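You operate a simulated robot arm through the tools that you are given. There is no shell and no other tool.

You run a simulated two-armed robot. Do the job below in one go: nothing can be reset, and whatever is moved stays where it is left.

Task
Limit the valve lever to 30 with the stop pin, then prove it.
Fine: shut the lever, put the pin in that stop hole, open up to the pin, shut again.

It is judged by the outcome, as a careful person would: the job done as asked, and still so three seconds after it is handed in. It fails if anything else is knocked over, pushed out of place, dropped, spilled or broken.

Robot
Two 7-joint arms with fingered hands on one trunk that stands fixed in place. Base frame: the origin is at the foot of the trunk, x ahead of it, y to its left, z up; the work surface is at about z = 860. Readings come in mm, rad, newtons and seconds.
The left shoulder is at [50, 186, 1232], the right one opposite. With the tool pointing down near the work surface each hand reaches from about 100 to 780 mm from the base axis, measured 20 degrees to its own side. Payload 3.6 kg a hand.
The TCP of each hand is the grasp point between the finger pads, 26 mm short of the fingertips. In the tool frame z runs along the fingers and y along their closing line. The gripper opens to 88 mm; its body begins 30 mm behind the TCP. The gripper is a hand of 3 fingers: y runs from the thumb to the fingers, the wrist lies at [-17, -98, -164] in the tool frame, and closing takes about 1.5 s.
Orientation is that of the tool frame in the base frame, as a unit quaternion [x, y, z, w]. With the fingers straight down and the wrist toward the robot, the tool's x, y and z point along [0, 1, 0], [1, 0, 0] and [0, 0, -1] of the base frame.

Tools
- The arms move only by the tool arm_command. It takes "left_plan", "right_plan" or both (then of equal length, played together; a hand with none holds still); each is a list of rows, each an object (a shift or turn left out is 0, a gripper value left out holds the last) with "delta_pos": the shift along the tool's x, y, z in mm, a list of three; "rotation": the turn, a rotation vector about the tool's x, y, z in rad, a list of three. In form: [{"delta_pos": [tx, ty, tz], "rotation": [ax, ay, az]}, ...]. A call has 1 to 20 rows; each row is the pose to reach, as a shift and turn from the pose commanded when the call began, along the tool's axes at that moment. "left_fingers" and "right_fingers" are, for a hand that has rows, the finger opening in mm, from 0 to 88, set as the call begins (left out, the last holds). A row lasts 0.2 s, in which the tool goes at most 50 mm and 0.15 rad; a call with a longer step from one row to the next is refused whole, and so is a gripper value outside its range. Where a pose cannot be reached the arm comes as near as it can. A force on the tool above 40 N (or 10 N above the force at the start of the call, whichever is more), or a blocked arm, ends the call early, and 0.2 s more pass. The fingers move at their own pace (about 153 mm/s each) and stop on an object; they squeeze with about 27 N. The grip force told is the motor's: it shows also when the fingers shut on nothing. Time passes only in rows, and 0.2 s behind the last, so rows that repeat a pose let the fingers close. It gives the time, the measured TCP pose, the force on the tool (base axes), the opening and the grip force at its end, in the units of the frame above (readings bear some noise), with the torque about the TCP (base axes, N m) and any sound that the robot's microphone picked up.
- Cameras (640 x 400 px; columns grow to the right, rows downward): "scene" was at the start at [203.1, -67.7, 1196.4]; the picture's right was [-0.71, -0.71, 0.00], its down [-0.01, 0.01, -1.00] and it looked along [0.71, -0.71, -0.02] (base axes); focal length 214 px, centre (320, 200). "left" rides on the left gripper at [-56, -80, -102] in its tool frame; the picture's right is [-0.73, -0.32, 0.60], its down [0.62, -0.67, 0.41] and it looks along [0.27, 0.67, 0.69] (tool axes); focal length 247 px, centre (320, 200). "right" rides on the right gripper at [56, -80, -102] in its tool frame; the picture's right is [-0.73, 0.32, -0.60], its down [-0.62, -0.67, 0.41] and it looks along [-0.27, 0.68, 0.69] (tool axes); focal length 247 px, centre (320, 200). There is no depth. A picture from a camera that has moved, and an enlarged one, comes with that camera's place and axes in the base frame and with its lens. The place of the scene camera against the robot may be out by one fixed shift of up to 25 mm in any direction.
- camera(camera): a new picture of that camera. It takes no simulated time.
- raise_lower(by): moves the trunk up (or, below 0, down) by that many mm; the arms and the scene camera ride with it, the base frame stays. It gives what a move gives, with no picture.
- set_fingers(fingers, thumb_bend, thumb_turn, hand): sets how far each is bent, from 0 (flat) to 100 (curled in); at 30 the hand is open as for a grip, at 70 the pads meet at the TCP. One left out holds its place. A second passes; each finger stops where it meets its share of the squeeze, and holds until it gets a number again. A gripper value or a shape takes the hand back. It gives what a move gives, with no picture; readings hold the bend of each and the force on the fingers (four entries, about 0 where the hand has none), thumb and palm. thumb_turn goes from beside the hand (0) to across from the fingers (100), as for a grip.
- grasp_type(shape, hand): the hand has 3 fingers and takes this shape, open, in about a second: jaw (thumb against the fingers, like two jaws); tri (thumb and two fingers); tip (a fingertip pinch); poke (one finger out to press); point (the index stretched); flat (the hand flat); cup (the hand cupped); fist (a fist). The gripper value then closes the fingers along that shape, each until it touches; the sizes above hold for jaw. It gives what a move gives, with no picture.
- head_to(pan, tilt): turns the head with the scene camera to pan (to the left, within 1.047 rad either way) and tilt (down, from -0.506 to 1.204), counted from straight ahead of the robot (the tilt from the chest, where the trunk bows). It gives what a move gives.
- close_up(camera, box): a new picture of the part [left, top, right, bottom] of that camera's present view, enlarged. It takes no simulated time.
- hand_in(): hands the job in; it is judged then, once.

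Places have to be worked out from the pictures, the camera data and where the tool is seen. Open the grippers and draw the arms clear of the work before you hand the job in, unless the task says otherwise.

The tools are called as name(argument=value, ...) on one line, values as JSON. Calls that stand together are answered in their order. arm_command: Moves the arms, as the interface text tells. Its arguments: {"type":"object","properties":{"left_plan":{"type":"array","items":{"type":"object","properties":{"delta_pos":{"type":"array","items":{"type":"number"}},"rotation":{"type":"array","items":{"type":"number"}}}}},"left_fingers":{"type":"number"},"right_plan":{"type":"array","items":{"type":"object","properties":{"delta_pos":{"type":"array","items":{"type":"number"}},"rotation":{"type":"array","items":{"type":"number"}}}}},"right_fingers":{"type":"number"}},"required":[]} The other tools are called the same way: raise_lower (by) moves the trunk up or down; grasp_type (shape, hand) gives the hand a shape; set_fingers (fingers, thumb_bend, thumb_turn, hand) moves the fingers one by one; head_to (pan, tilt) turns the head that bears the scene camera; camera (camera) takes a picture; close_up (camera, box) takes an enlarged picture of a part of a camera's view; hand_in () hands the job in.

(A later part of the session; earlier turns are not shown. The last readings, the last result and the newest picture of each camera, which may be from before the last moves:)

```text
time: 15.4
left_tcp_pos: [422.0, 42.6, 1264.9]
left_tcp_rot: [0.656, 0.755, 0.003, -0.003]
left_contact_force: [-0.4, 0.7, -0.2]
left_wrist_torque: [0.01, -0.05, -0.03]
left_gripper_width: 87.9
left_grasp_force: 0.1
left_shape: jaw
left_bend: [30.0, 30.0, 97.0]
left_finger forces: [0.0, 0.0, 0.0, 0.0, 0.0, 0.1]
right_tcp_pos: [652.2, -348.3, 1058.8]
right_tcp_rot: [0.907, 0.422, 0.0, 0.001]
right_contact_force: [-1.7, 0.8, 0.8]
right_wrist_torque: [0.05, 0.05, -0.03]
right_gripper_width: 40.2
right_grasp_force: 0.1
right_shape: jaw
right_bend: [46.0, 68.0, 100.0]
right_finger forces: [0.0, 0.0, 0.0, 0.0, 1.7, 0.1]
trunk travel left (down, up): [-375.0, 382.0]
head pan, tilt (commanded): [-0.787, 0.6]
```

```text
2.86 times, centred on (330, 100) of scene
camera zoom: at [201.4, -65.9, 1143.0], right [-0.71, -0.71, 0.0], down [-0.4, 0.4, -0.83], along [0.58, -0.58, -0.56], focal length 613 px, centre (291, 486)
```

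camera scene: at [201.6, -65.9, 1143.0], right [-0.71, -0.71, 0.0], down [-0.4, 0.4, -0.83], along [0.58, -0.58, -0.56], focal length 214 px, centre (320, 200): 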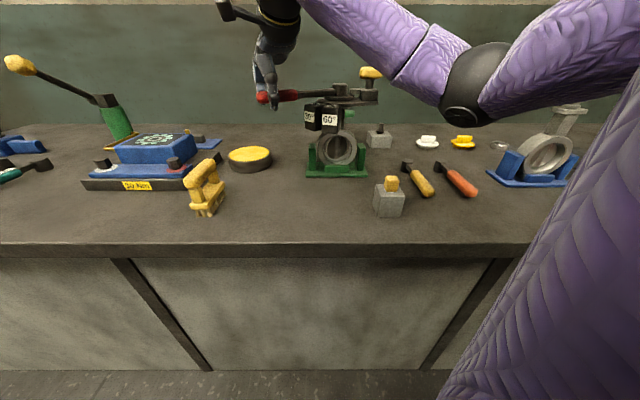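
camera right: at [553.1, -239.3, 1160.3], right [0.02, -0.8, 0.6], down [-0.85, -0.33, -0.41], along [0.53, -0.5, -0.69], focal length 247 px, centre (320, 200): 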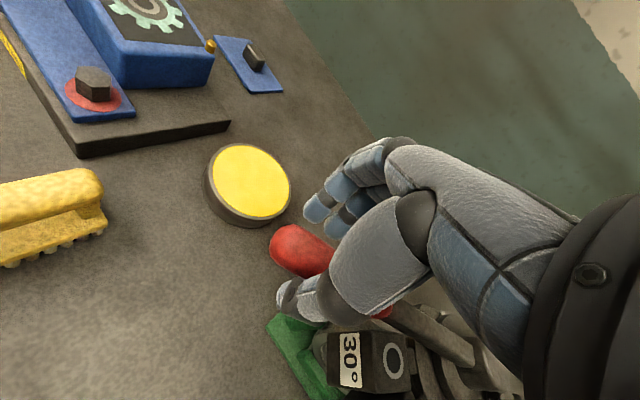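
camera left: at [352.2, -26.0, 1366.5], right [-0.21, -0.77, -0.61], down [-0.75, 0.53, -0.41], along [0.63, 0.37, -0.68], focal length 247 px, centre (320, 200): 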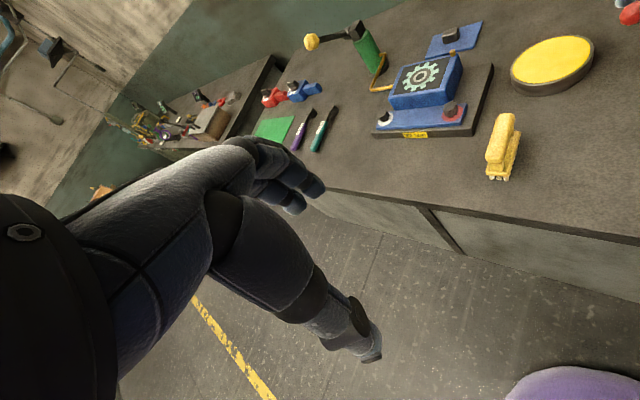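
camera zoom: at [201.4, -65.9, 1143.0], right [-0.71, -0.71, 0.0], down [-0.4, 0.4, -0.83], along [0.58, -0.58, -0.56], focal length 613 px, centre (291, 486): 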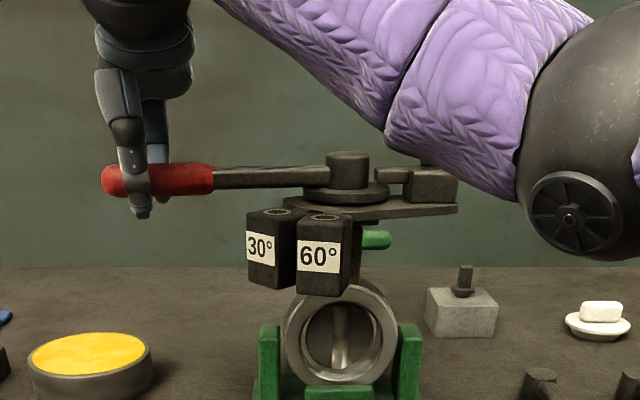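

Still free at about 1.7 N. I proceed in small steps, expecting the shut stop around 45°.

arm_command(right_plan=[{"delta_pos": [-0.2, 7.8, 0], "rotation": [0, 0, 0.05]}, {"delta_pos": [-0.8, 15.7, 0], "rotation": [0, 0, 0.1]}, {"delta_pos": [-1.8, 23.5, 0], "rotation": [0, 0, 0.15]}])

close_up(camera="scene", box=[240, 30, 420, 170])

```text
time: 16.2
left_tcp_pos: [422.2, 42.6, 1264.5]
left_tcp_rot: [0.656, 0.755, 0.004, -0.003]
left_contact_force: [0.0, 0.4, 0.1]
left_wrist_torque: [0.01, 0.01, -0.02]
left_gripper_width: 88.2
left_grasp_force: 0.1
left_shape: jaw
left_bend: [30.0, 30.0, 97.0]
left_finger forces: [0.0, 0.0, 0.1, 0.0, 0.0, 0.1]
right_tcp_pos: [669.3, -363.9, 1059.7]
right_tcp_rot: [0.936, 0.353, 0.0, 0.0]
right_contact_force: [-1.9, 2.0, 0.3]
right_wrist_torque: [0.01, 0.0, 0.03]
right_gripper_width: 40.2
right_grasp_force: 0.1
right_shape: jaw
right_bend: [46.0, 68.0, 100.0]
right_finger forces: [0.0, 0.1, 0.0, 0.1, 2.2, 0.1]
trunk travel left (down, up): [-375.0, 382.0]
head pan, tilt (commanded): [-0.787, 0.6]
```

```text
2.86 times, centred on (330, 100) of scene
camera zoom: at [201.6, -65.9, 1143.0], right [-0.71, -0.71, 0.0], down [-0.4, 0.4, -0.83], along [0.58, -0.58, -0.56], focal length 613 px, centre (291, 486)
```

zoom: 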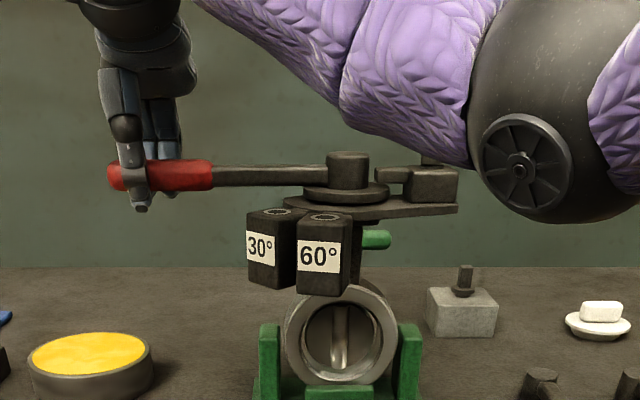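

TCP is at 41°, lever around 44–45°, force still small. I push in smaller steps to feel for the shut stop.

arm_command(right_plan=[{"delta_pos": [-0.1, 4.7, 0], "rotation": [0, 0, 0.03]}, {"delta_pos": [-0.3, 9.4, 0], "rotation": [0, 0, 0.06]}])

close_up(camera="scene", box=[240, 30, 420, 170])

```text
time: 16.8
left_tcp_pos: [422.1, 41.5, 1264.9]
left_tcp_rot: [0.656, 0.755, 0.003, -0.004]
left_contact_force: [0.2, -0.3, 0.4]
left_wrist_torque: [0.01, -0.02, 0.0]
left_gripper_width: 88.0
left_grasp_force: 0.1
left_shape: jaw
left_bend: [30.0, 30.0, 97.0]
left_finger forces: [0.1, 0.0, 0.0, 0.0, 0.0, 0.0]
right_tcp_pos: [675.1, -370.1, 1059.7]
right_tcp_rot: [0.945, 0.326, 0.0, 0.0]
right_contact_force: [-6.1, 4.3, 0.4]
right_wrist_torque: [0.09, 0.04, 0.05]
right_gripper_width: 44.3
right_grasp_force: 0.1
right_shape: jaw
right_bend: [46.0, 64.0, 100.0]
right_finger forces: [0.0, 0.0, 0.1, 0.0, 7.3, 0.0]
trunk travel left (down, up): [-375.0, 382.0]
head pan, tilt (commanded): [-0.787, 0.6]
```

```text
2.86 times, centred on (330, 100) of scene
camera zoom: at [201.0, -65.6, 1143.1], right [-0.71, -0.71, 0.0], down [-0.4, 0.4, -0.83], along [0.58, -0.58, -0.56], focal length 613 px, centre (291, 486)
```

zoom: 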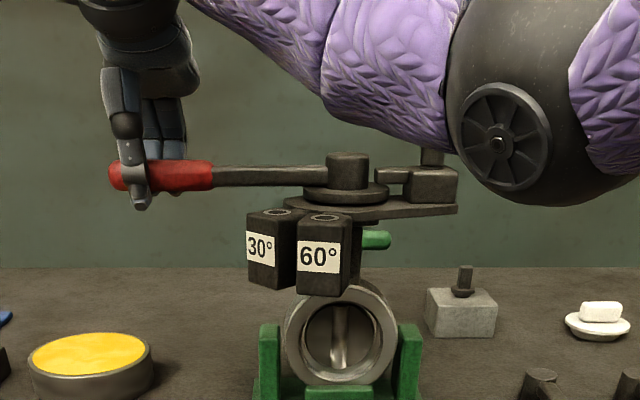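

Thumb force rose to 7 N and the thumb gave way while the lever stayed put, so it has reached a stop. I zoom in on the bore and hub to check the disc is closed.

close_up(camera="scene", box=[305, 120, 370, 180])

close_up(camera="scene", box=[310, 70, 380, 130])

camera(camera="right")

```text
6.67 times, centred on (338, 150) of scene
camera zoom: at [201.0, -65.6, 1143.1], right [-0.71, -0.71, 0.0], down [-0.4, 0.4, -0.83], along [0.58, -0.58, -0.56], focal length 1430 px, centre (203, 533)
```

zoom: 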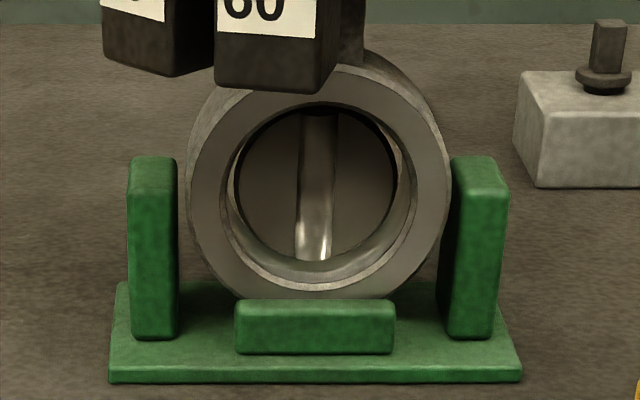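

```text
6.67 times, centred on (345, 100) of scene
camera zoom: at [201.0, -65.6, 1143.1], right [-0.71, -0.71, 0.0], down [-0.4, 0.4, -0.83], along [0.58, -0.58, -0.56], focal length 1430 px, centre (153, 867)
```

zoom: 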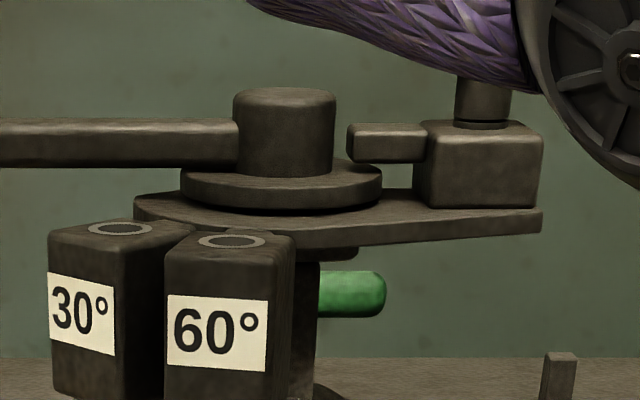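

```text
taken
camera right: at [668.3, -272.1, 1160.2], right [-0.38, -0.7, 0.6], down [-0.9, 0.14, -0.41], along [0.21, -0.7, -0.69], focal length 247 px, centre (320, 200)
```

right: 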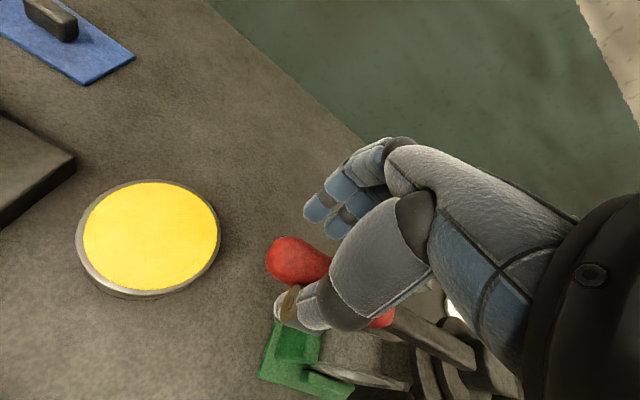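

The disc fills the bore, so the lever is shut at about 45°. I open the hand and lift clear to see whether it stays shut.

arm_command(right_plan=[{"delta_pos": [0.2, -6, 0], "rotation": [0, 0, -0.03]}, {"delta_pos": [0.2, -6, 0], "rotation": [0, 0, -0.03]}, {"delta_pos": [0.2, -6, 0], "rotation": [0, 0, -0.03]}, {"delta_pos": [0.2, -6, 0], "rotation": [0, 0, -0.03]}, {"delta_pos": [0.2, -6, -25], "rotation": [0, 0, -0.03]}, {"delta_pos": [0.2, -6, -55], "rotation": [0, 0, -0.03]}, {"delta_pos": [0.2, -6, -85], "rotation": [0, 0, -0.03]}, {"delta_pos": [0.2, -6, -110], "rotation": [0, 0, -0.03]}], right_fingers=80)

camera(camera="scene")

camera(camera="right")

```text
time: 18.6
left_tcp_pos: [423.4, 41.6, 1265.2]
left_tcp_rot: [0.656, 0.755, 0.003, -0.004]
left_contact_force: [0.3, 0.2, 0.9]
left_wrist_torque: [0.0, -0.03, 0.06]
left_gripper_width: 87.9
left_grasp_force: 0.0
left_shape: jaw
left_bend: [30.0, 30.0, 97.0]
left_finger forces: [0.1, 0.0, 0.0, 0.0, 0.1, 0.1]
right_tcp_pos: [668.9, -366.2, 1169.2]
right_tcp_rot: [0.941, 0.34, -0.001, 0.0]
right_contact_force: [0.0, -1.0, -0.3]
right_wrist_torque: [0.01, 0.0, 0.0]
right_gripper_width: 79.9
right_grasp_force: 0.0
right_shape: jaw
right_bend: [31.0, 31.0, 98.0]
right_finger forces: [0.0, 0.0, 0.0, 0.0, 0.0, 0.1]
trunk travel left (down, up): [-375.0, 382.0]
head pan, tilt (commanded): [-0.787, 0.6]
```

```text
taken
camera scene: at [201.4, -66.0, 1143.0], right [-0.71, -0.71, 0.0], down [-0.4, 0.4, -0.83], along [0.58, -0.58, -0.56], focal length 214 px, centre (320, 200)
```

scene: 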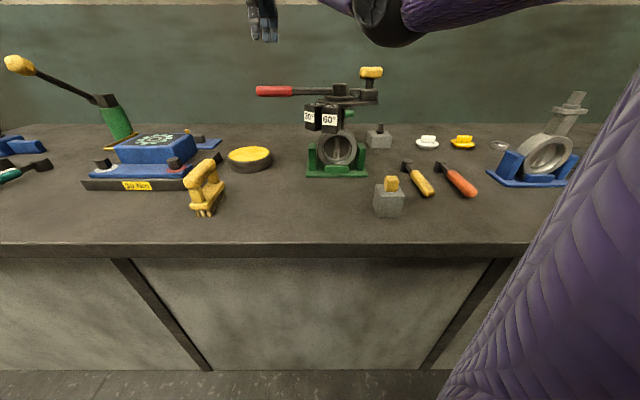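

```text
taken
camera right: at [660.9, -267.6, 1269.3], right [-0.36, -0.71, 0.6], down [-0.9, 0.11, -0.41], along [0.23, -0.69, -0.69], focal length 247 px, centre (320, 200)
```

right: 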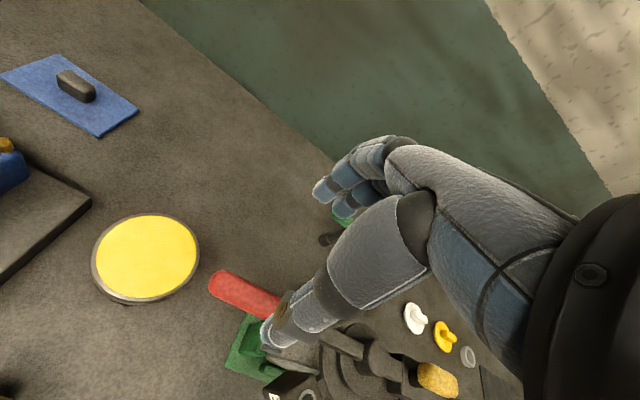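

The lever stays shut by itself. From two earlier views the pin block is a 45 mm square turned 45°, centred near [360,-403], head top about z=932. I zoom on the 30° hole from here to refine its position.

close_up(camera="right", box=[240, 320, 368, 400])

close_up(camera="scene", box=[240, 60, 400, 160])

```text
5.00 times, centred on (304, 360) of right
camera zoom: at [660.9, -267.6, 1269.3], right [-0.36, -0.71, 0.6], down [-0.9, 0.11, -0.41], along [0.23, -0.69, -0.69], focal length 1235 px, centre (400, -600)
```

zoom: 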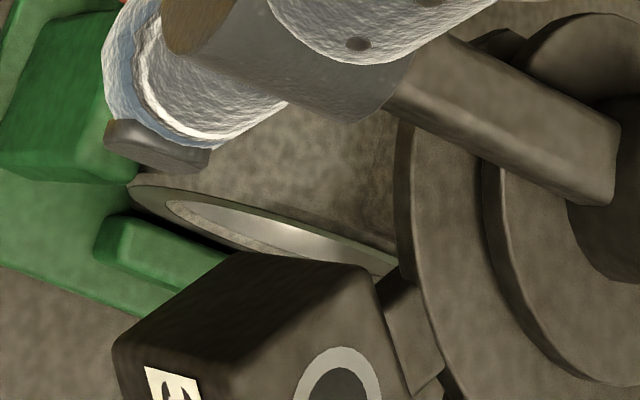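

```text
4.00 times, centred on (320, 110) of scene
camera zoom: at [201.4, -66.0, 1143.0], right [-0.71, -0.71, 0.0], down [-0.4, 0.4, -0.83], along [0.58, -0.58, -0.56], focal length 858 px, centre (320, 560)
```

zoom: 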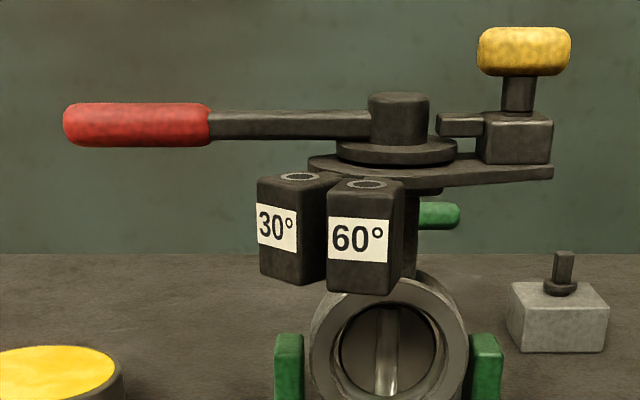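

Combining views, the 30° hole is about [554,-391,1032] and the shut lever lies ~49 mm from it, so there is room for the fingers with the closing line parallel to the lever (45°), which also matches the pin head's faces. I move the right hand high over the pin holder at that yaw.

arm_command(right_plan=[{"delta_pos": [-22, -14, 0], "rotation": [0, 0, -0.139]}, {"delta_pos": [-44, -28, 0], "rotation": [0, 0, -0.278]}, {"delta_pos": [-66, -42, 0], "rotation": [0, 0, -0.417]}, {"delta_pos": [-88, -56, 0], "rotation": [0, 0, -0.556]}, {"delta_pos": [-110, -70, 0], "rotation": [0, 0, -0.695]}, {"delta_pos": [-132, -84, 0], "rotation": [0, 0, -0.834]}, {"delta_pos": [-153, -98, 0], "rotation": [0, 0, -0.973]}, {"delta_pos": [-175, -112, 0], "rotation": [0, 0, -1.112]}, {"delta_pos": [-197, -126, 0], "rotation": [0, 0, -1.251]}, {"delta_pos": [-219, -140, 0], "rotation": [0, 0, -1.39]}, {"delta_pos": [-241, -154, 0], "rotation": [0, 0, -1.529]}, {"delta_pos": [-263, -168, 0], "rotation": [0, 0, -1.667]}, {"delta_pos": [-263, -168, 0], "rotation": [0, 0, -1.667]}])

camera(camera="right")

camera(camera="scene")

```text
time: 21.4
left_tcp_pos: [421.9, 41.4, 1265.3]
left_tcp_rot: [0.656, 0.755, 0.003, -0.004]
left_contact_force: [-0.5, 0.1, -0.8]
left_wrist_torque: [-0.03, 0.02, -0.01]
left_gripper_width: 88.2
left_grasp_force: 0.0
left_shape: jaw
left_bend: [30.0, 30.0, 97.0]
left_finger forces: [0.1, 0.1, 0.1, 0.0, 0.1, 0.0]
right_tcp_pos: [361.0, -405.1, 1168.1]
right_tcp_rot: [0.381, 0.925, -0.001, 0.001]
right_contact_force: [-0.5, 0.0, -0.4]
right_wrist_torque: [-0.03, 0.01, 0.01]
right_gripper_width: 80.0
right_grasp_force: 0.0
right_shape: jaw
right_bend: [31.0, 31.0, 98.0]
right_finger forces: [0.0, 0.0, 0.0, 0.0, 0.1, 0.0]
trunk travel left (down, up): [-375.0, 382.0]
head pan, tilt (commanded): [-0.787, 0.6]
```

```text
taken
camera right: at [264.2, -422.1, 1268.6], right [0.75, -0.29, 0.6], down [-0.02, -0.91, -0.41], along [0.67, 0.29, -0.69], focal length 247 px, centre (320, 200)
```

right: 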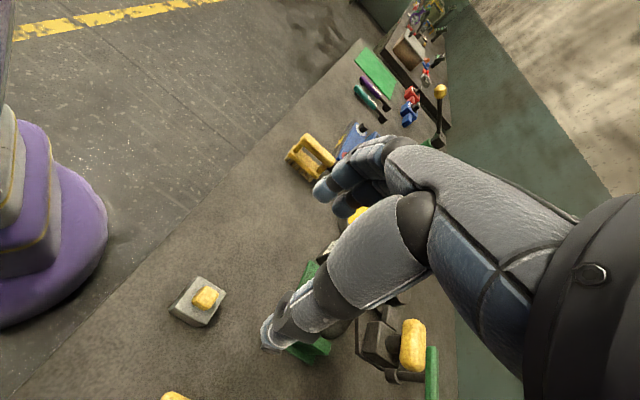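

```text
taken
camera scene: at [201.9, -66.1, 1142.9], right [-0.71, -0.71, 0.0], down [-0.4, 0.4, -0.82], along [0.58, -0.58, -0.57], focal length 214 px, centre (320, 200)
```

scene: 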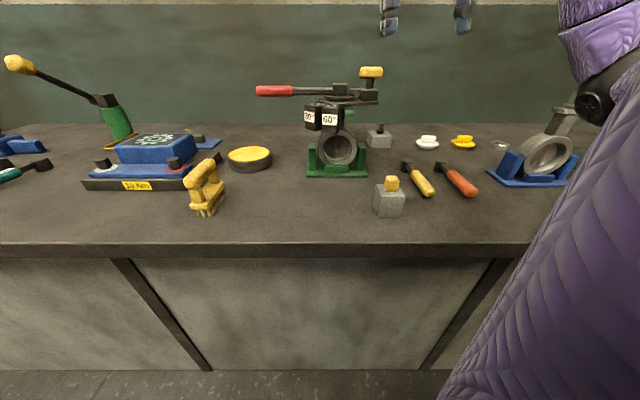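

The hand is above the holder at 45° yaw. I zoom in on the pin from this camera for a third position estimate.

close_up(camera="right", box=[150, 260, 250, 340])

close_up(camera="scene", box=[355, 160, 425, 225])

close_up(camera="right", box=[340, 280, 460, 400])

```text
5.00 times, centred on (200, 300) of right
camera zoom: at [264.2, -422.1, 1268.6], right [0.75, -0.29, 0.6], down [-0.02, -0.91, -0.41], along [0.67, 0.29, -0.69], focal length 1235 px, centre (920, -300)
```

zoom: 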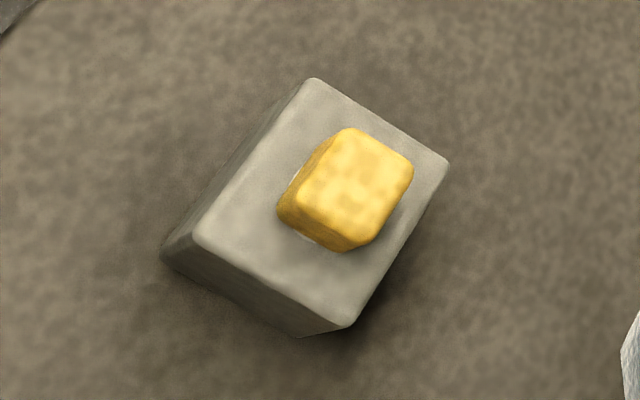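

```text
6.15 times, centred on (390, 192) of scene
camera zoom: at [201.9, -66.1, 1142.9], right [-0.71, -0.71, 0.0], down [-0.4, 0.4, -0.82], along [0.58, -0.58, -0.57], focal length 1320 px, centre (-111, 246)
```

zoom: 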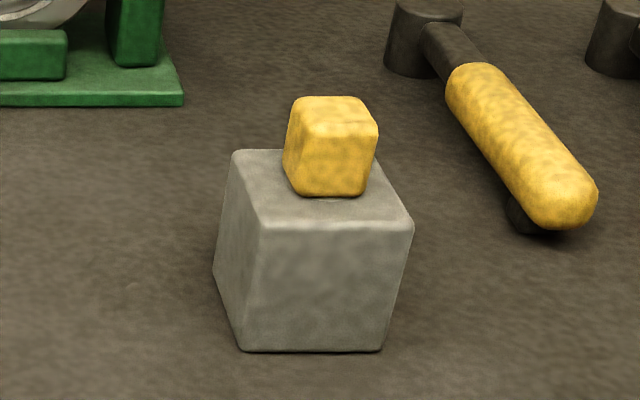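

```text
3.33 times, centred on (400, 340) of right
camera zoom: at [264.2, -422.1, 1268.6], right [0.75, -0.29, 0.6], down [-0.02, -0.91, -0.41], along [0.67, 0.29, -0.69], focal length 823 px, centre (53, -267)
```

zoom: 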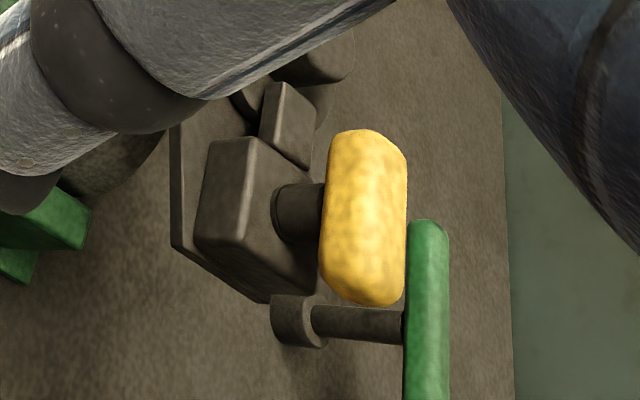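

Pin head centre works out at about [360.5,-403], head z about 907–934, block top 905. I lower to TCP z≈938 (tips a few mm above the block) with the jaw at 60 mm.

arm_command(right_plan=[{"delta_pos": [1, 1, 40]}, {"delta_pos": [1.8, 1, 80]}, {"delta_pos": [1.8, 1, 120]}, {"delta_pos": [1.8, 1, 160]}, {"delta_pos": [1.8, 1, 195]}, {"delta_pos": [1.8, 1, 215]}, {"delta_pos": [1.8, 1, 230]}, {"delta_pos": [1.8, 1, 230]}], right_fingers=60)

close_up(camera="scene", box=[335, 130, 445, 230])

camera(camera="right")

```text
time: 23.2
left_tcp_pos: [423.4, 41.5, 1265.4]
left_tcp_rot: [0.656, 0.755, 0.004, -0.005]
left_contact_force: [-0.2, 0.3, 0.1]
left_wrist_torque: [0.01, 0.04, -0.03]
left_gripper_width: 87.9
left_grasp_force: 0.1
left_shape: jaw
left_bend: [30.0, 30.0, 97.0]
left_finger forces: [0.0, 0.1, 0.0, 0.0, 0.1, 0.1]
right_tcp_pos: [362.0, -404.3, 939.7]
right_tcp_rot: [0.381, 0.925, 0.0, 0.0]
right_contact_force: [0.4, 0.3, 1.0]
right_wrist_torque: [0.0, 0.01, 0.0]
right_gripper_width: 60.5
right_grasp_force: 0.0
right_shape: jaw
right_bend: [36.0, 57.0, 99.0]
right_finger forces: [0.0, 0.0, 0.0, 0.0, 0.0, 0.0]
trunk travel left (down, up): [-375.0, 382.0]
head pan, tilt (commanded): [-0.787, 0.6]
```

```text
4.00 times, centred on (390, 180) of scene
camera zoom: at [201.6, -66.2, 1143.0], right [-0.71, -0.71, 0.0], down [-0.4, 0.4, -0.82], along [0.58, -0.58, -0.57], focal length 858 px, centre (40, 280)
```

zoom: 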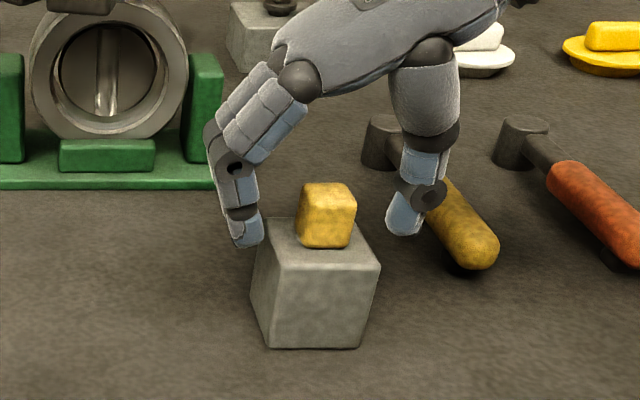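

```text
taken
camera right: at [263.9, -420.0, 1038.7], right [0.75, -0.29, 0.6], down [-0.03, -0.91, -0.41], along [0.67, 0.29, -0.69], focal length 247 px, centre (320, 200)
```

right: 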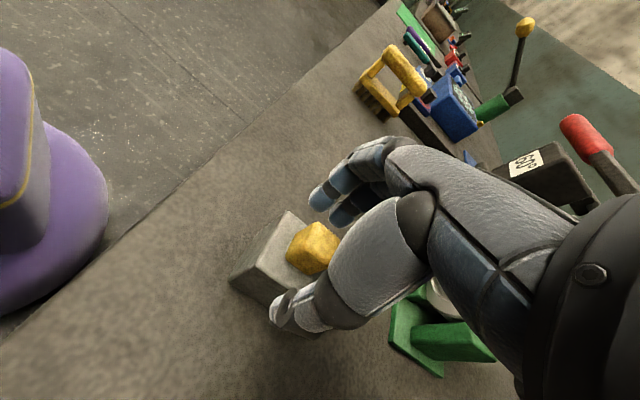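

The fingers straddle the head symmetrically and the predicted head pixel matches the picture. I lower 3 mm more and close on the head.

arm_command(right_plan=[{"delta_pos": [0, 0, 3]}, {"delta_pos": [0, 0, 3]}, {"delta_pos": [0, 0, 3]}, {"delta_pos": [0, 0, 3]}, {"delta_pos": [0, 0, 3]}, {"delta_pos": [0, 0, 3]}, {"delta_pos": [0, 0, 3]}, {"delta_pos": [0, 0, 3]}], right_fingers=8)

close_up(camera="scene", box=[335, 130, 445, 230])

close_up(camera="right", box=[220, 180, 380, 340])

```text
time: 25.0
left_tcp_pos: [420.7, 41.9, 1265.3]
left_tcp_rot: [0.656, 0.755, 0.003, -0.003]
left_contact_force: [0.0, 0.6, 0.3]
left_wrist_torque: [0.02, -0.01, 0.05]
left_gripper_width: 88.1
left_grasp_force: 0.0
left_shape: jaw
left_bend: [30.0, 30.0, 97.0]
left_finger forces: [0.0, 0.0, 0.0, 0.0, 0.0, 0.0]
right_tcp_pos: [360.2, -403.6, 936.7]
right_tcp_rot: [0.382, 0.924, 0.0, 0.002]
right_contact_force: [-2.9, -6.1, 22.3]
right_wrist_torque: [-0.46, 0.51, 0.04]
right_gripper_width: 15.7
right_grasp_force: 26.7
right_shape: jaw
right_bend: [60.0, 74.0, 100.0]
right_finger forces: [9.1, 12.8, 0.0, 0.0, 45.2, 0.0]
trunk travel left (down, up): [-375.0, 382.0]
head pan, tilt (commanded): [-0.787, 0.6]
```

```text
4.00 times, centred on (390, 180) of scene
camera zoom: at [200.1, -65.7, 1143.4], right [-0.71, -0.71, 0.0], down [-0.4, 0.4, -0.83], along [0.58, -0.58, -0.56], focal length 858 px, centre (40, 280)
```

zoom: 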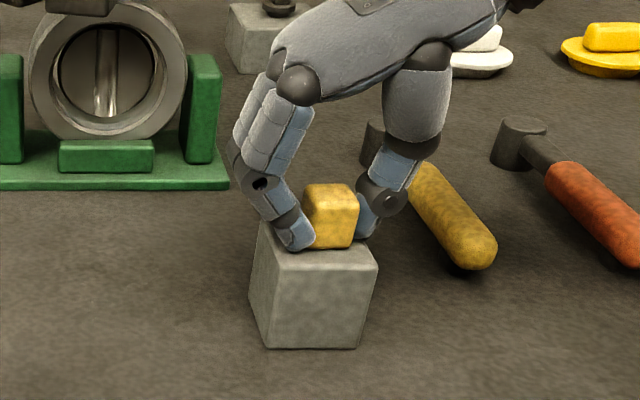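

```text
2.50 times, centred on (300, 260) of right
camera zoom: at [262.5, -419.5, 1037.2], right [0.74, -0.29, 0.6], down [-0.03, -0.91, -0.41], along [0.67, 0.29, -0.69], focal length 617 px, centre (370, 50)
```

zoom: 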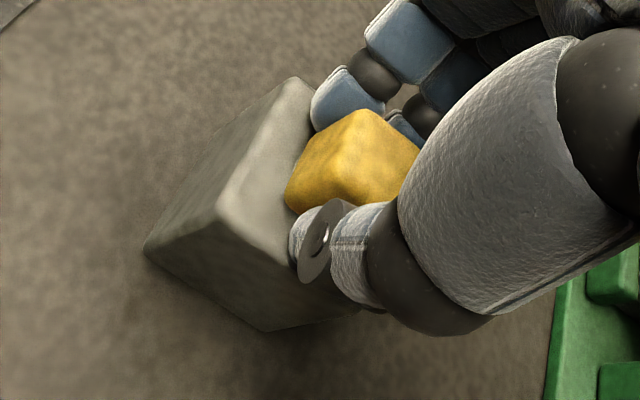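

The grip closed on the head, but 22 N upward on the tool shows the thumb tip pressing on the block top. I lift slowly, which also unloads it, and check the forces.

arm_command(right_plan=[{"delta_pos": [0, 0, -3]}, {"delta_pos": [0, 0, -6]}, {"delta_pos": [0, 0, -9]}, {"delta_pos": [0, 0, -12]}, {"delta_pos": [0, 0, -12]}])

close_up(camera="scene", box=[335, 130, 445, 230])

close_up(camera="right", box=[220, 180, 380, 340])

```text
time: 26.2
left_tcp_pos: [423.2, 40.6, 1264.8]
left_tcp_rot: [0.657, 0.754, 0.004, -0.004]
left_contact_force: [0.4, -0.3, -0.8]
left_wrist_torque: [0.0, -0.01, 0.0]
left_gripper_width: 88.0
left_grasp_force: 0.2
left_shape: jaw
left_bend: [30.0, 30.0, 97.0]
left_finger forces: [0.1, 0.0, 0.0, 0.1, 0.1, 0.0]
right_tcp_pos: [360.9, -404.3, 946.5]
right_tcp_rot: [0.381, 0.924, 0.0, 0.0]
right_contact_force: [-0.4, -0.2, -0.9]
right_wrist_torque: [0.0, -0.01, 0.01]
right_gripper_width: 15.9
right_grasp_force: 27.0
right_shape: jaw
right_bend: [60.0, 74.0, 100.0]
right_finger forces: [12.0, 13.8, 0.0, 0.0, 25.8, 0.0]
trunk travel left (down, up): [-375.0, 382.0]
head pan, tilt (commanded): [-0.787, 0.6]
```

```text
4.00 times, centred on (390, 180) of scene
camera zoom: at [201.6, -66.3, 1142.9], right [-0.71, -0.71, 0.0], down [-0.4, 0.4, -0.82], along [0.58, -0.58, -0.57], focal length 858 px, centre (40, 280)
```

zoom: 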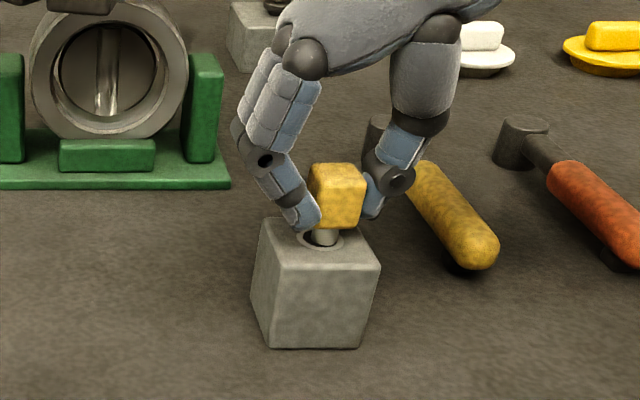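

```text
2.50 times, centred on (300, 260) of right
camera zoom: at [263.2, -420.1, 1048.0], right [0.75, -0.29, 0.6], down [-0.03, -0.91, -0.41], along [0.67, 0.29, -0.69], focal length 617 px, centre (370, 50)
```

zoom: 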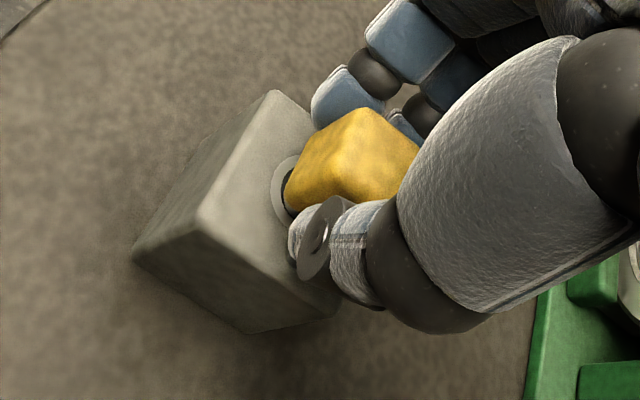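

The pin lifts cleanly: its round shank is coming out of the holder and grip forces are balanced with no side load. I keep lifting straight up to well clear height.

arm_command(right_plan=[{"delta_pos": [0, 0, -10]}, {"delta_pos": [0, 0, -20]}, {"delta_pos": [0, 0, -30]}, {"delta_pos": [0, 0, -42]}, {"delta_pos": [0, 0, -60]}, {"delta_pos": [0, 0, -85]}, {"delta_pos": [0, 0, -115]}, {"delta_pos": [0, 0, -145]}, {"delta_pos": [0, 0, -170]}, {"delta_pos": [0, 0, -192]}, {"delta_pos": [0, 0, -192]}])

camera(camera="scene")

close_up(camera="scene", box=[355, 0, 455, 80])

close_up(camera="right", box=[220, 180, 380, 340])

```text
time: 28.6
left_tcp_pos: [422.4, 41.5, 1265.0]
left_tcp_rot: [0.656, 0.755, 0.004, -0.004]
left_contact_force: [-0.2, 0.7, -0.1]
left_wrist_torque: [0.0, -0.01, 0.04]
left_gripper_width: 87.9
left_grasp_force: 0.1
left_shape: jaw
left_bend: [30.0, 30.0, 97.0]
left_finger forces: [0.1, 0.1, 0.1, 0.0, 0.0, 0.0]
right_tcp_pos: [359.2, -403.6, 1140.4]
right_tcp_rot: [0.382, 0.924, 0.0, 0.0]
right_contact_force: [-0.5, -0.3, -0.6]
right_wrist_torque: [-0.01, -0.03, -0.02]
right_gripper_width: 15.6
right_grasp_force: 27.4
right_shape: jaw
right_bend: [60.0, 74.0, 100.0]
right_finger forces: [12.1, 13.8, 0.1, 0.0, 25.8, 0.0]
trunk travel left (down, up): [-375.0, 382.0]
head pan, tilt (commanded): [-0.787, 0.6]
```

```text
taken
camera scene: at [201.6, -66.4, 1142.9], right [-0.71, -0.71, 0.0], down [-0.4, 0.4, -0.82], along [0.58, -0.58, -0.57], focal length 214 px, centre (320, 200)
```

scene: 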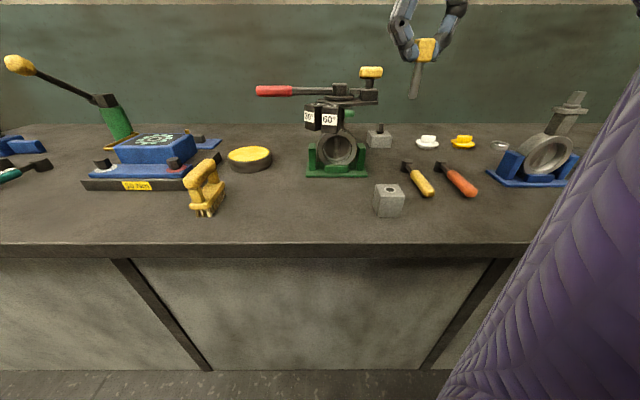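

```text
5.00 times, centred on (405, 40) of scene
camera zoom: at [201.6, -66.4, 1142.9], right [-0.71, -0.71, 0.0], down [-0.4, 0.4, -0.82], along [0.58, -0.58, -0.57], focal length 1072 px, centre (-105, 1000)
```

zoom: 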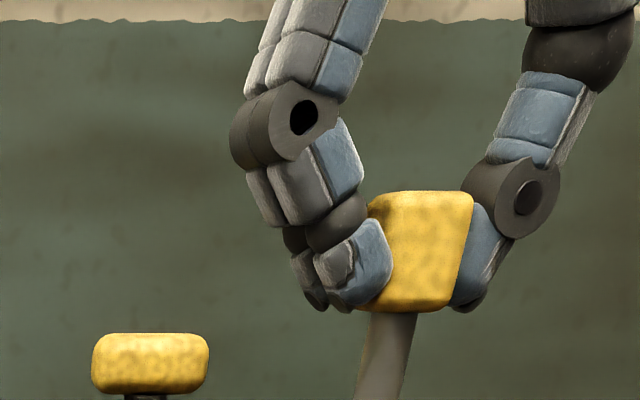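

```text
2.50 times, centred on (300, 260) of right
camera zoom: at [261.7, -420.3, 1241.6], right [0.75, -0.29, 0.6], down [-0.03, -0.91, -0.41], along [0.67, 0.29, -0.69], focal length 617 px, centre (370, 50)
```

zoom: 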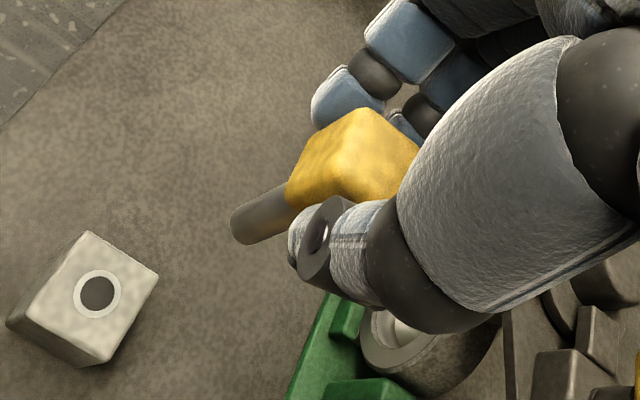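

The pin is free, held by the head; the shank is about 40 mm long. I zoom in to measure its tilt and length.

close_up(camera="scene", box=[375, 30, 455, 110])

close_up(camera="right", box=[260, 200, 340, 290])

```text
5.00 times, centred on (415, 70) of scene
camera zoom: at [201.6, -66.4, 1142.9], right [-0.71, -0.71, 0.0], down [-0.4, 0.4, -0.82], along [0.58, -0.58, -0.57], focal length 1072 px, centre (-155, 850)
```

zoom: 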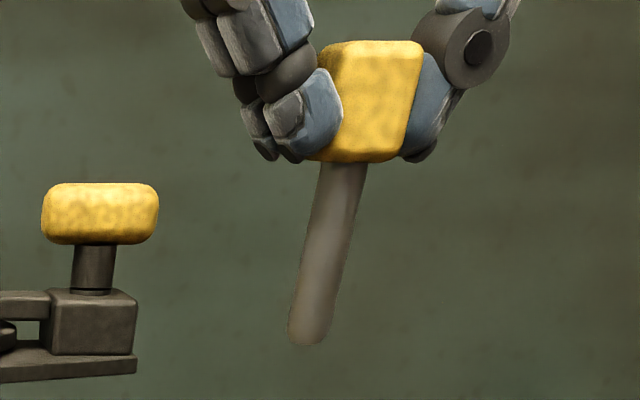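

```text
4.44 times, centred on (300, 245) of right
camera zoom: at [261.7, -420.3, 1241.6], right [0.75, -0.29, 0.6], down [-0.03, -0.91, -0.41], along [0.67, 0.29, -0.69], focal length 1098 px, centre (409, 0)
```

zoom: 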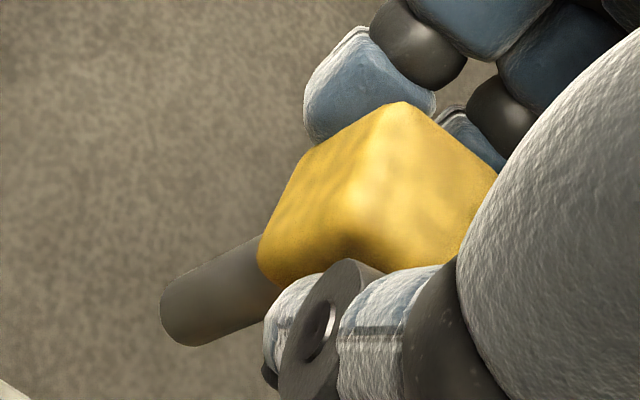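

The shank hangs vertical (within ~1°) right under the TCP, pin tip about 77 mm below TCP. I carry it level to above the 30° hole.

arm_command(right_plan=[{"delta_pos": [-18, 21, 0]}, {"delta_pos": [-37, 42, 0]}, {"delta_pos": [-56, 63, 0]}, {"delta_pos": [-75, 84, 0]}, {"delta_pos": [-93, 105, 0]}, {"delta_pos": [-112, 126, 0]}, {"delta_pos": [-128.5, 145.8, 0]}, {"delta_pos": [-128.5, 145.8, 0]}])

camera(camera="scene")

close_up(camera="scene", box=[280, 30, 380, 140])

camera(camera="right")

close_up(camera="right", box=[220, 200, 340, 300])

```text
time: 30.4
left_tcp_pos: [422.3, 40.9, 1263.8]
left_tcp_rot: [0.656, 0.755, 0.004, -0.004]
left_contact_force: [1.0, 0.0, -1.0]
left_wrist_torque: [0.01, -0.03, 0.0]
left_gripper_width: 88.2
left_grasp_force: 0.2
left_shape: jaw
left_bend: [30.0, 30.0, 97.0]
left_finger forces: [0.0, 0.0, 0.0, 0.1, 0.1, 0.0]
right_tcp_pos: [555.0, -392.3, 1139.5]
right_tcp_rot: [0.381, 0.925, 0.0, 0.0]
right_contact_force: [0.6, -0.9, -0.1]
right_wrist_torque: [-0.01, -0.02, -0.04]
right_gripper_width: 15.4
right_grasp_force: 27.2
right_shape: jaw
right_bend: [60.0, 74.0, 100.0]
right_finger forces: [12.1, 13.6, 0.0, 0.1, 25.7, 0.0]
trunk travel left (down, up): [-375.0, 382.0]
head pan, tilt (commanded): [-0.787, 0.6]
```

```text
taken
camera scene: at [201.2, -66.5, 1143.0], right [-0.71, -0.71, 0.0], down [-0.4, 0.4, -0.82], along [0.58, -0.58, -0.57], focal length 214 px, centre (320, 200)
```

scene: 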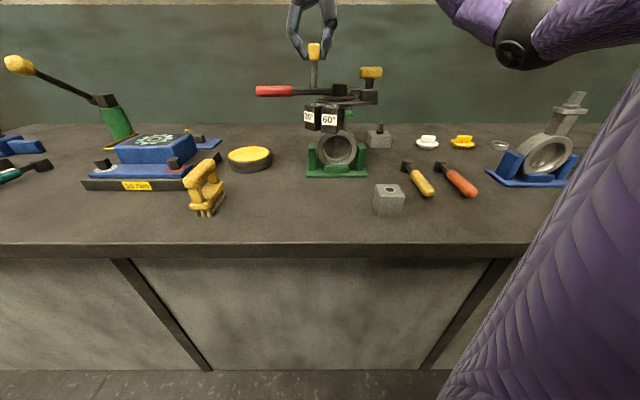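

```text
3.64 times, centred on (330, 85) of scene
camera zoom: at [201.2, -66.5, 1143.0], right [-0.71, -0.71, 0.0], down [-0.4, 0.4, -0.82], along [0.58, -0.58, -0.57], focal length 780 px, centre (284, 618)
```

zoom: 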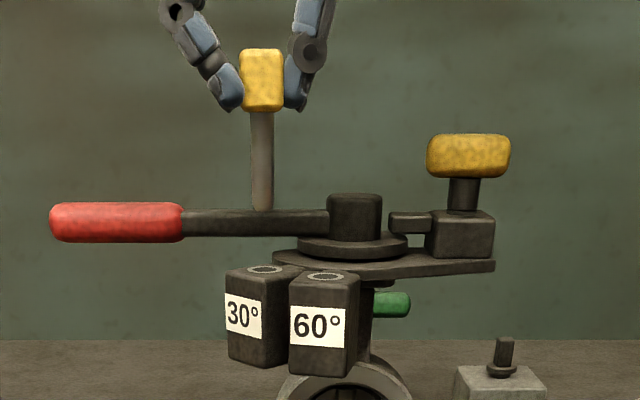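

```text
taken
camera right: at [457.0, -408.3, 1240.4], right [0.75, -0.29, 0.6], down [-0.03, -0.91, -0.41], along [0.67, 0.29, -0.69], focal length 247 px, centre (320, 200)
```

right: 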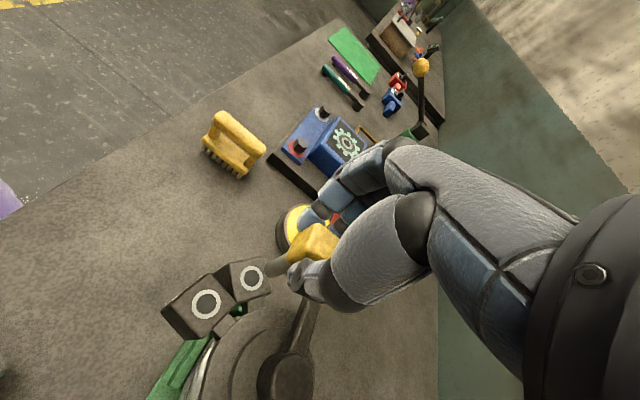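

```text
4.00 times, centred on (280, 250) of right
camera zoom: at [457.0, -408.3, 1240.4], right [0.75, -0.29, 0.6], down [-0.03, -0.91, -0.41], along [0.67, 0.29, -0.69], focal length 988 px, centre (480, 0)
```

zoom: 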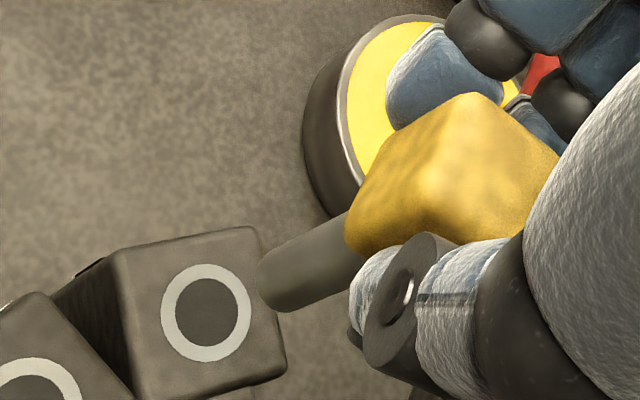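

The pin tip looks nearly aligned: the projected drop of the tip meets the 30° hole within about 1 mm in both views. I lower 25 mm so the tip hangs just above the hole and re-check.

arm_command(right_plan=[{"delta_pos": [0.5, 0, 10]}, {"delta_pos": [0.7, 0, 18]}, {"delta_pos": [0.7, 0, 25]}, {"delta_pos": [0.7, 0, 25]}])

close_up(camera="scene", box=[290, 60, 350, 110])

close_up(camera="right", box=[220, 220, 320, 300])

```text
time: 31.4
left_tcp_pos: [422.3, 41.4, 1265.4]
left_tcp_rot: [0.655, 0.755, 0.003, -0.003]
left_contact_force: [0.0, -0.5, -0.5]
left_wrist_torque: [0.05, 0.0, 0.02]
left_gripper_width: 88.3
left_grasp_force: 0.1
left_shape: jaw
left_bend: [30.0, 30.0, 97.0]
left_finger forces: [0.0, 0.0, 0.0, 0.1, 0.0, 0.0]
right_tcp_pos: [554.3, -389.3, 1115.4]
right_tcp_rot: [0.382, 0.924, -0.001, 0.001]
right_contact_force: [0.7, 0.2, -0.8]
right_wrist_torque: [-0.03, 0.02, -0.01]
right_gripper_width: 15.5
right_grasp_force: 27.1
right_shape: jaw
right_bend: [60.0, 74.0, 100.0]
right_finger forces: [12.1, 13.6, 0.0, 0.0, 25.7, 0.0]
trunk travel left (down, up): [-375.0, 382.0]
head pan, tilt (commanded): [-0.787, 0.6]
```

```text
8.00 times, centred on (320, 85) of scene
camera zoom: at [201.7, -66.2, 1143.0], right [-0.71, -0.71, 0.0], down [-0.4, 0.4, -0.82], along [0.58, -0.58, -0.57], focal length 1716 px, centre (320, 1120)
```

zoom: 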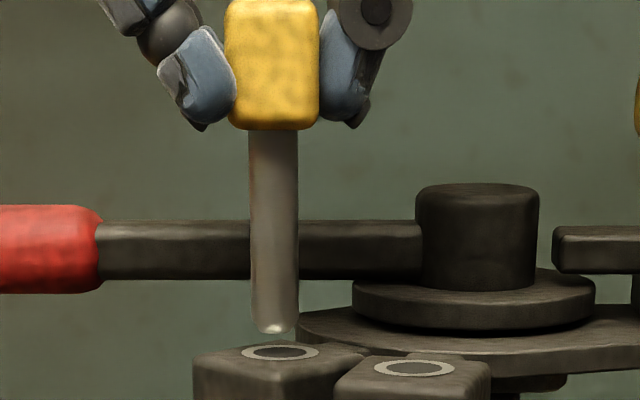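

```text
5.00 times, centred on (270, 260) of right
camera zoom: at [456.4, -406.9, 1215.8], right [0.75, -0.29, 0.6], down [-0.03, -0.91, -0.41], along [0.67, 0.29, -0.69], focal length 1235 px, centre (570, -100)
```

zoom: 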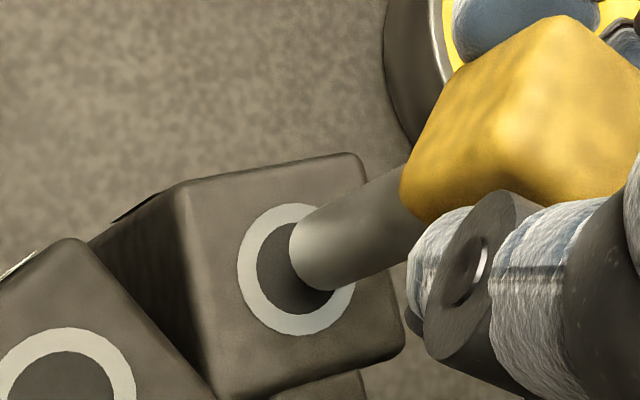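

The tip is ~7 mm above the hole and the pictures show the hole about 1.8 mm toward the thumb side (−y tool) and 0.5 mm in −x. I correct, and drop 3 mm more to check again.

arm_command(right_plan=[{"delta_pos": [-0.5, -1.8, 0]}, {"delta_pos": [-0.5, -1.8, 3]}, {"delta_pos": [-0.5, -1.8, 3]}])

close_up(camera="scene", box=[300, 80, 340, 112])

close_up(camera="right", box=[235, 245, 295, 293])

```text
time: 32.2
left_tcp_pos: [422.4, 41.3, 1264.2]
left_tcp_rot: [0.655, 0.755, 0.004, -0.005]
left_contact_force: [0.3, 0.0, 0.4]
left_wrist_torque: [0.04, -0.01, 0.02]
left_gripper_width: 88.3
left_grasp_force: 0.1
left_shape: jaw
left_bend: [30.0, 30.0, 97.0]
left_finger forces: [0.0, 0.0, 0.0, 0.0, 0.0, 0.0]
right_tcp_pos: [553.6, -392.7, 1111.4]
right_tcp_rot: [0.381, 0.925, 0.0, 0.0]
right_contact_force: [-0.1, -0.4, -0.2]
right_wrist_torque: [0.01, 0.01, 0.0]
right_gripper_width: 15.5
right_grasp_force: 27.1
right_shape: jaw
right_bend: [60.0, 74.0, 100.0]
right_finger forces: [12.2, 13.6, 0.0, 0.0, 25.6, 0.0]
trunk travel left (down, up): [-375.0, 382.0]
head pan, tilt (commanded): [-0.787, 0.6]
```

```text
12.50 times, centred on (320, 96) of scene
camera zoom: at [201.6, -66.3, 1142.9], right [-0.71, -0.71, 0.0], down [-0.4, 0.4, -0.82], along [0.58, -0.58, -0.57], focal length 2681 px, centre (320, 1500)
```

zoom: 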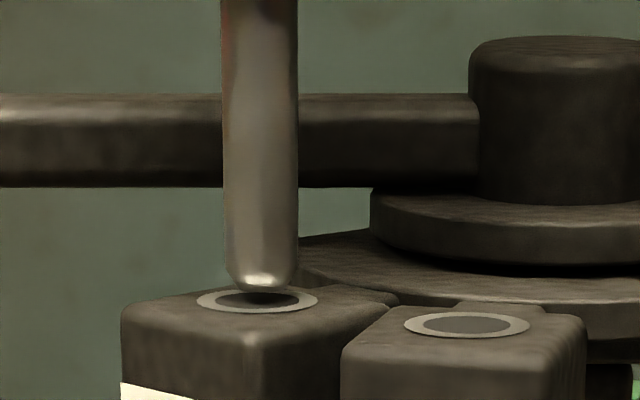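

```text
8.33 times, centred on (265, 269) of right
camera zoom: at [454.9, -408.1, 1212.8], right [0.75, -0.29, 0.6], down [-0.03, -0.91, -0.41], along [0.67, 0.29, -0.69], focal length 2058 px, centre (778, -375)
```

zoom: 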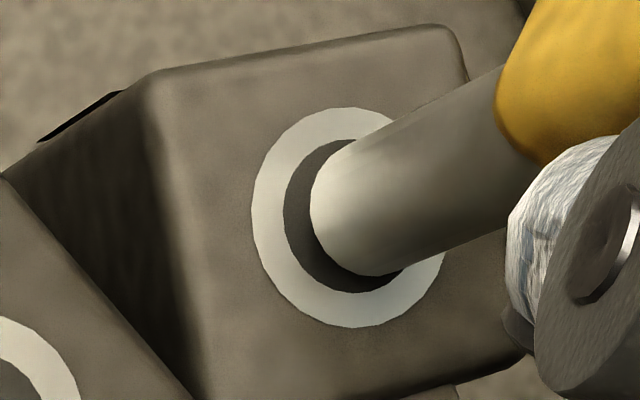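

Now the remaining error is about +0.6 mm in y and −0.3 mm in x, within the chamfer. I trim that and lower slowly into the hole, watching the force.

arm_command(right_plan=[{"delta_pos": [-0.3, 0.6, 0]}, {"delta_pos": [-0.3, 0.6, 2]}, {"delta_pos": [-0.3, 0.6, 4]}, {"delta_pos": [-0.3, 0.6, 6]}, {"delta_pos": [-0.3, 0.6, 8]}, {"delta_pos": [-0.3, 0.6, 8]}])

close_up(camera="scene", box=[300, 80, 340, 112])

close_up(camera="right", box=[235, 245, 295, 293])

```text
time: 33.6
left_tcp_pos: [422.9, 40.5, 1265.1]
left_tcp_rot: [0.656, 0.755, 0.003, -0.003]
left_contact_force: [-1.6, 0.7, -1.3]
left_wrist_torque: [-0.01, 0.02, -0.02]
left_gripper_width: 87.8
left_grasp_force: 0.1
left_shape: jaw
left_bend: [30.0, 30.0, 97.0]
left_finger forces: [0.0, 0.1, 0.0, 0.0, 0.1, 0.1]
right_tcp_pos: [554.8, -391.0, 1103.8]
right_tcp_rot: [0.382, 0.924, 0.0, 0.0]
right_contact_force: [0.3, -0.5, -0.9]
right_wrist_torque: [0.02, 0.01, -0.03]
right_gripper_width: 15.6
right_grasp_force: 26.9
right_shape: jaw
right_bend: [60.0, 74.0, 100.0]
right_finger forces: [12.1, 13.7, 0.0, 0.0, 25.7, 0.1]
trunk travel left (down, up): [-375.0, 382.0]
head pan, tilt (commanded): [-0.787, 0.6]
```

```text
12.50 times, centred on (320, 96) of scene
camera zoom: at [201.7, -66.3, 1142.9], right [-0.71, -0.71, 0.0], down [-0.4, 0.4, -0.82], along [0.58, -0.58, -0.57], focal length 2681 px, centre (320, 1500)
```

zoom: 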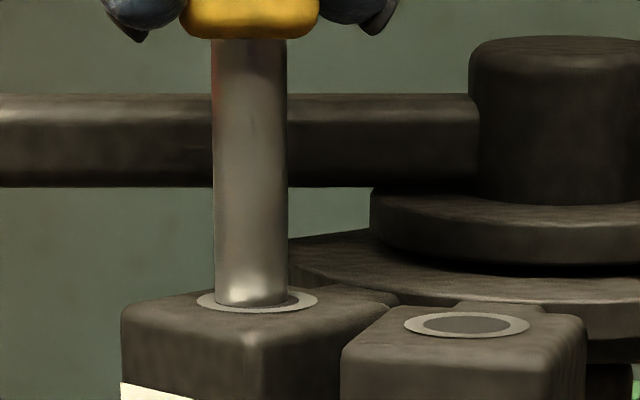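

```text
8.33 times, centred on (265, 269) of right
camera zoom: at [456.7, -407.5, 1204.3], right [0.75, -0.29, 0.6], down [-0.03, -0.91, -0.41], along [0.67, 0.29, -0.69], focal length 2058 px, centre (778, -375)
```

zoom: 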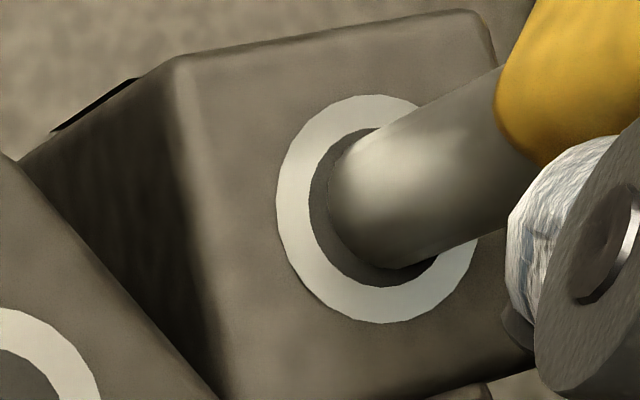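

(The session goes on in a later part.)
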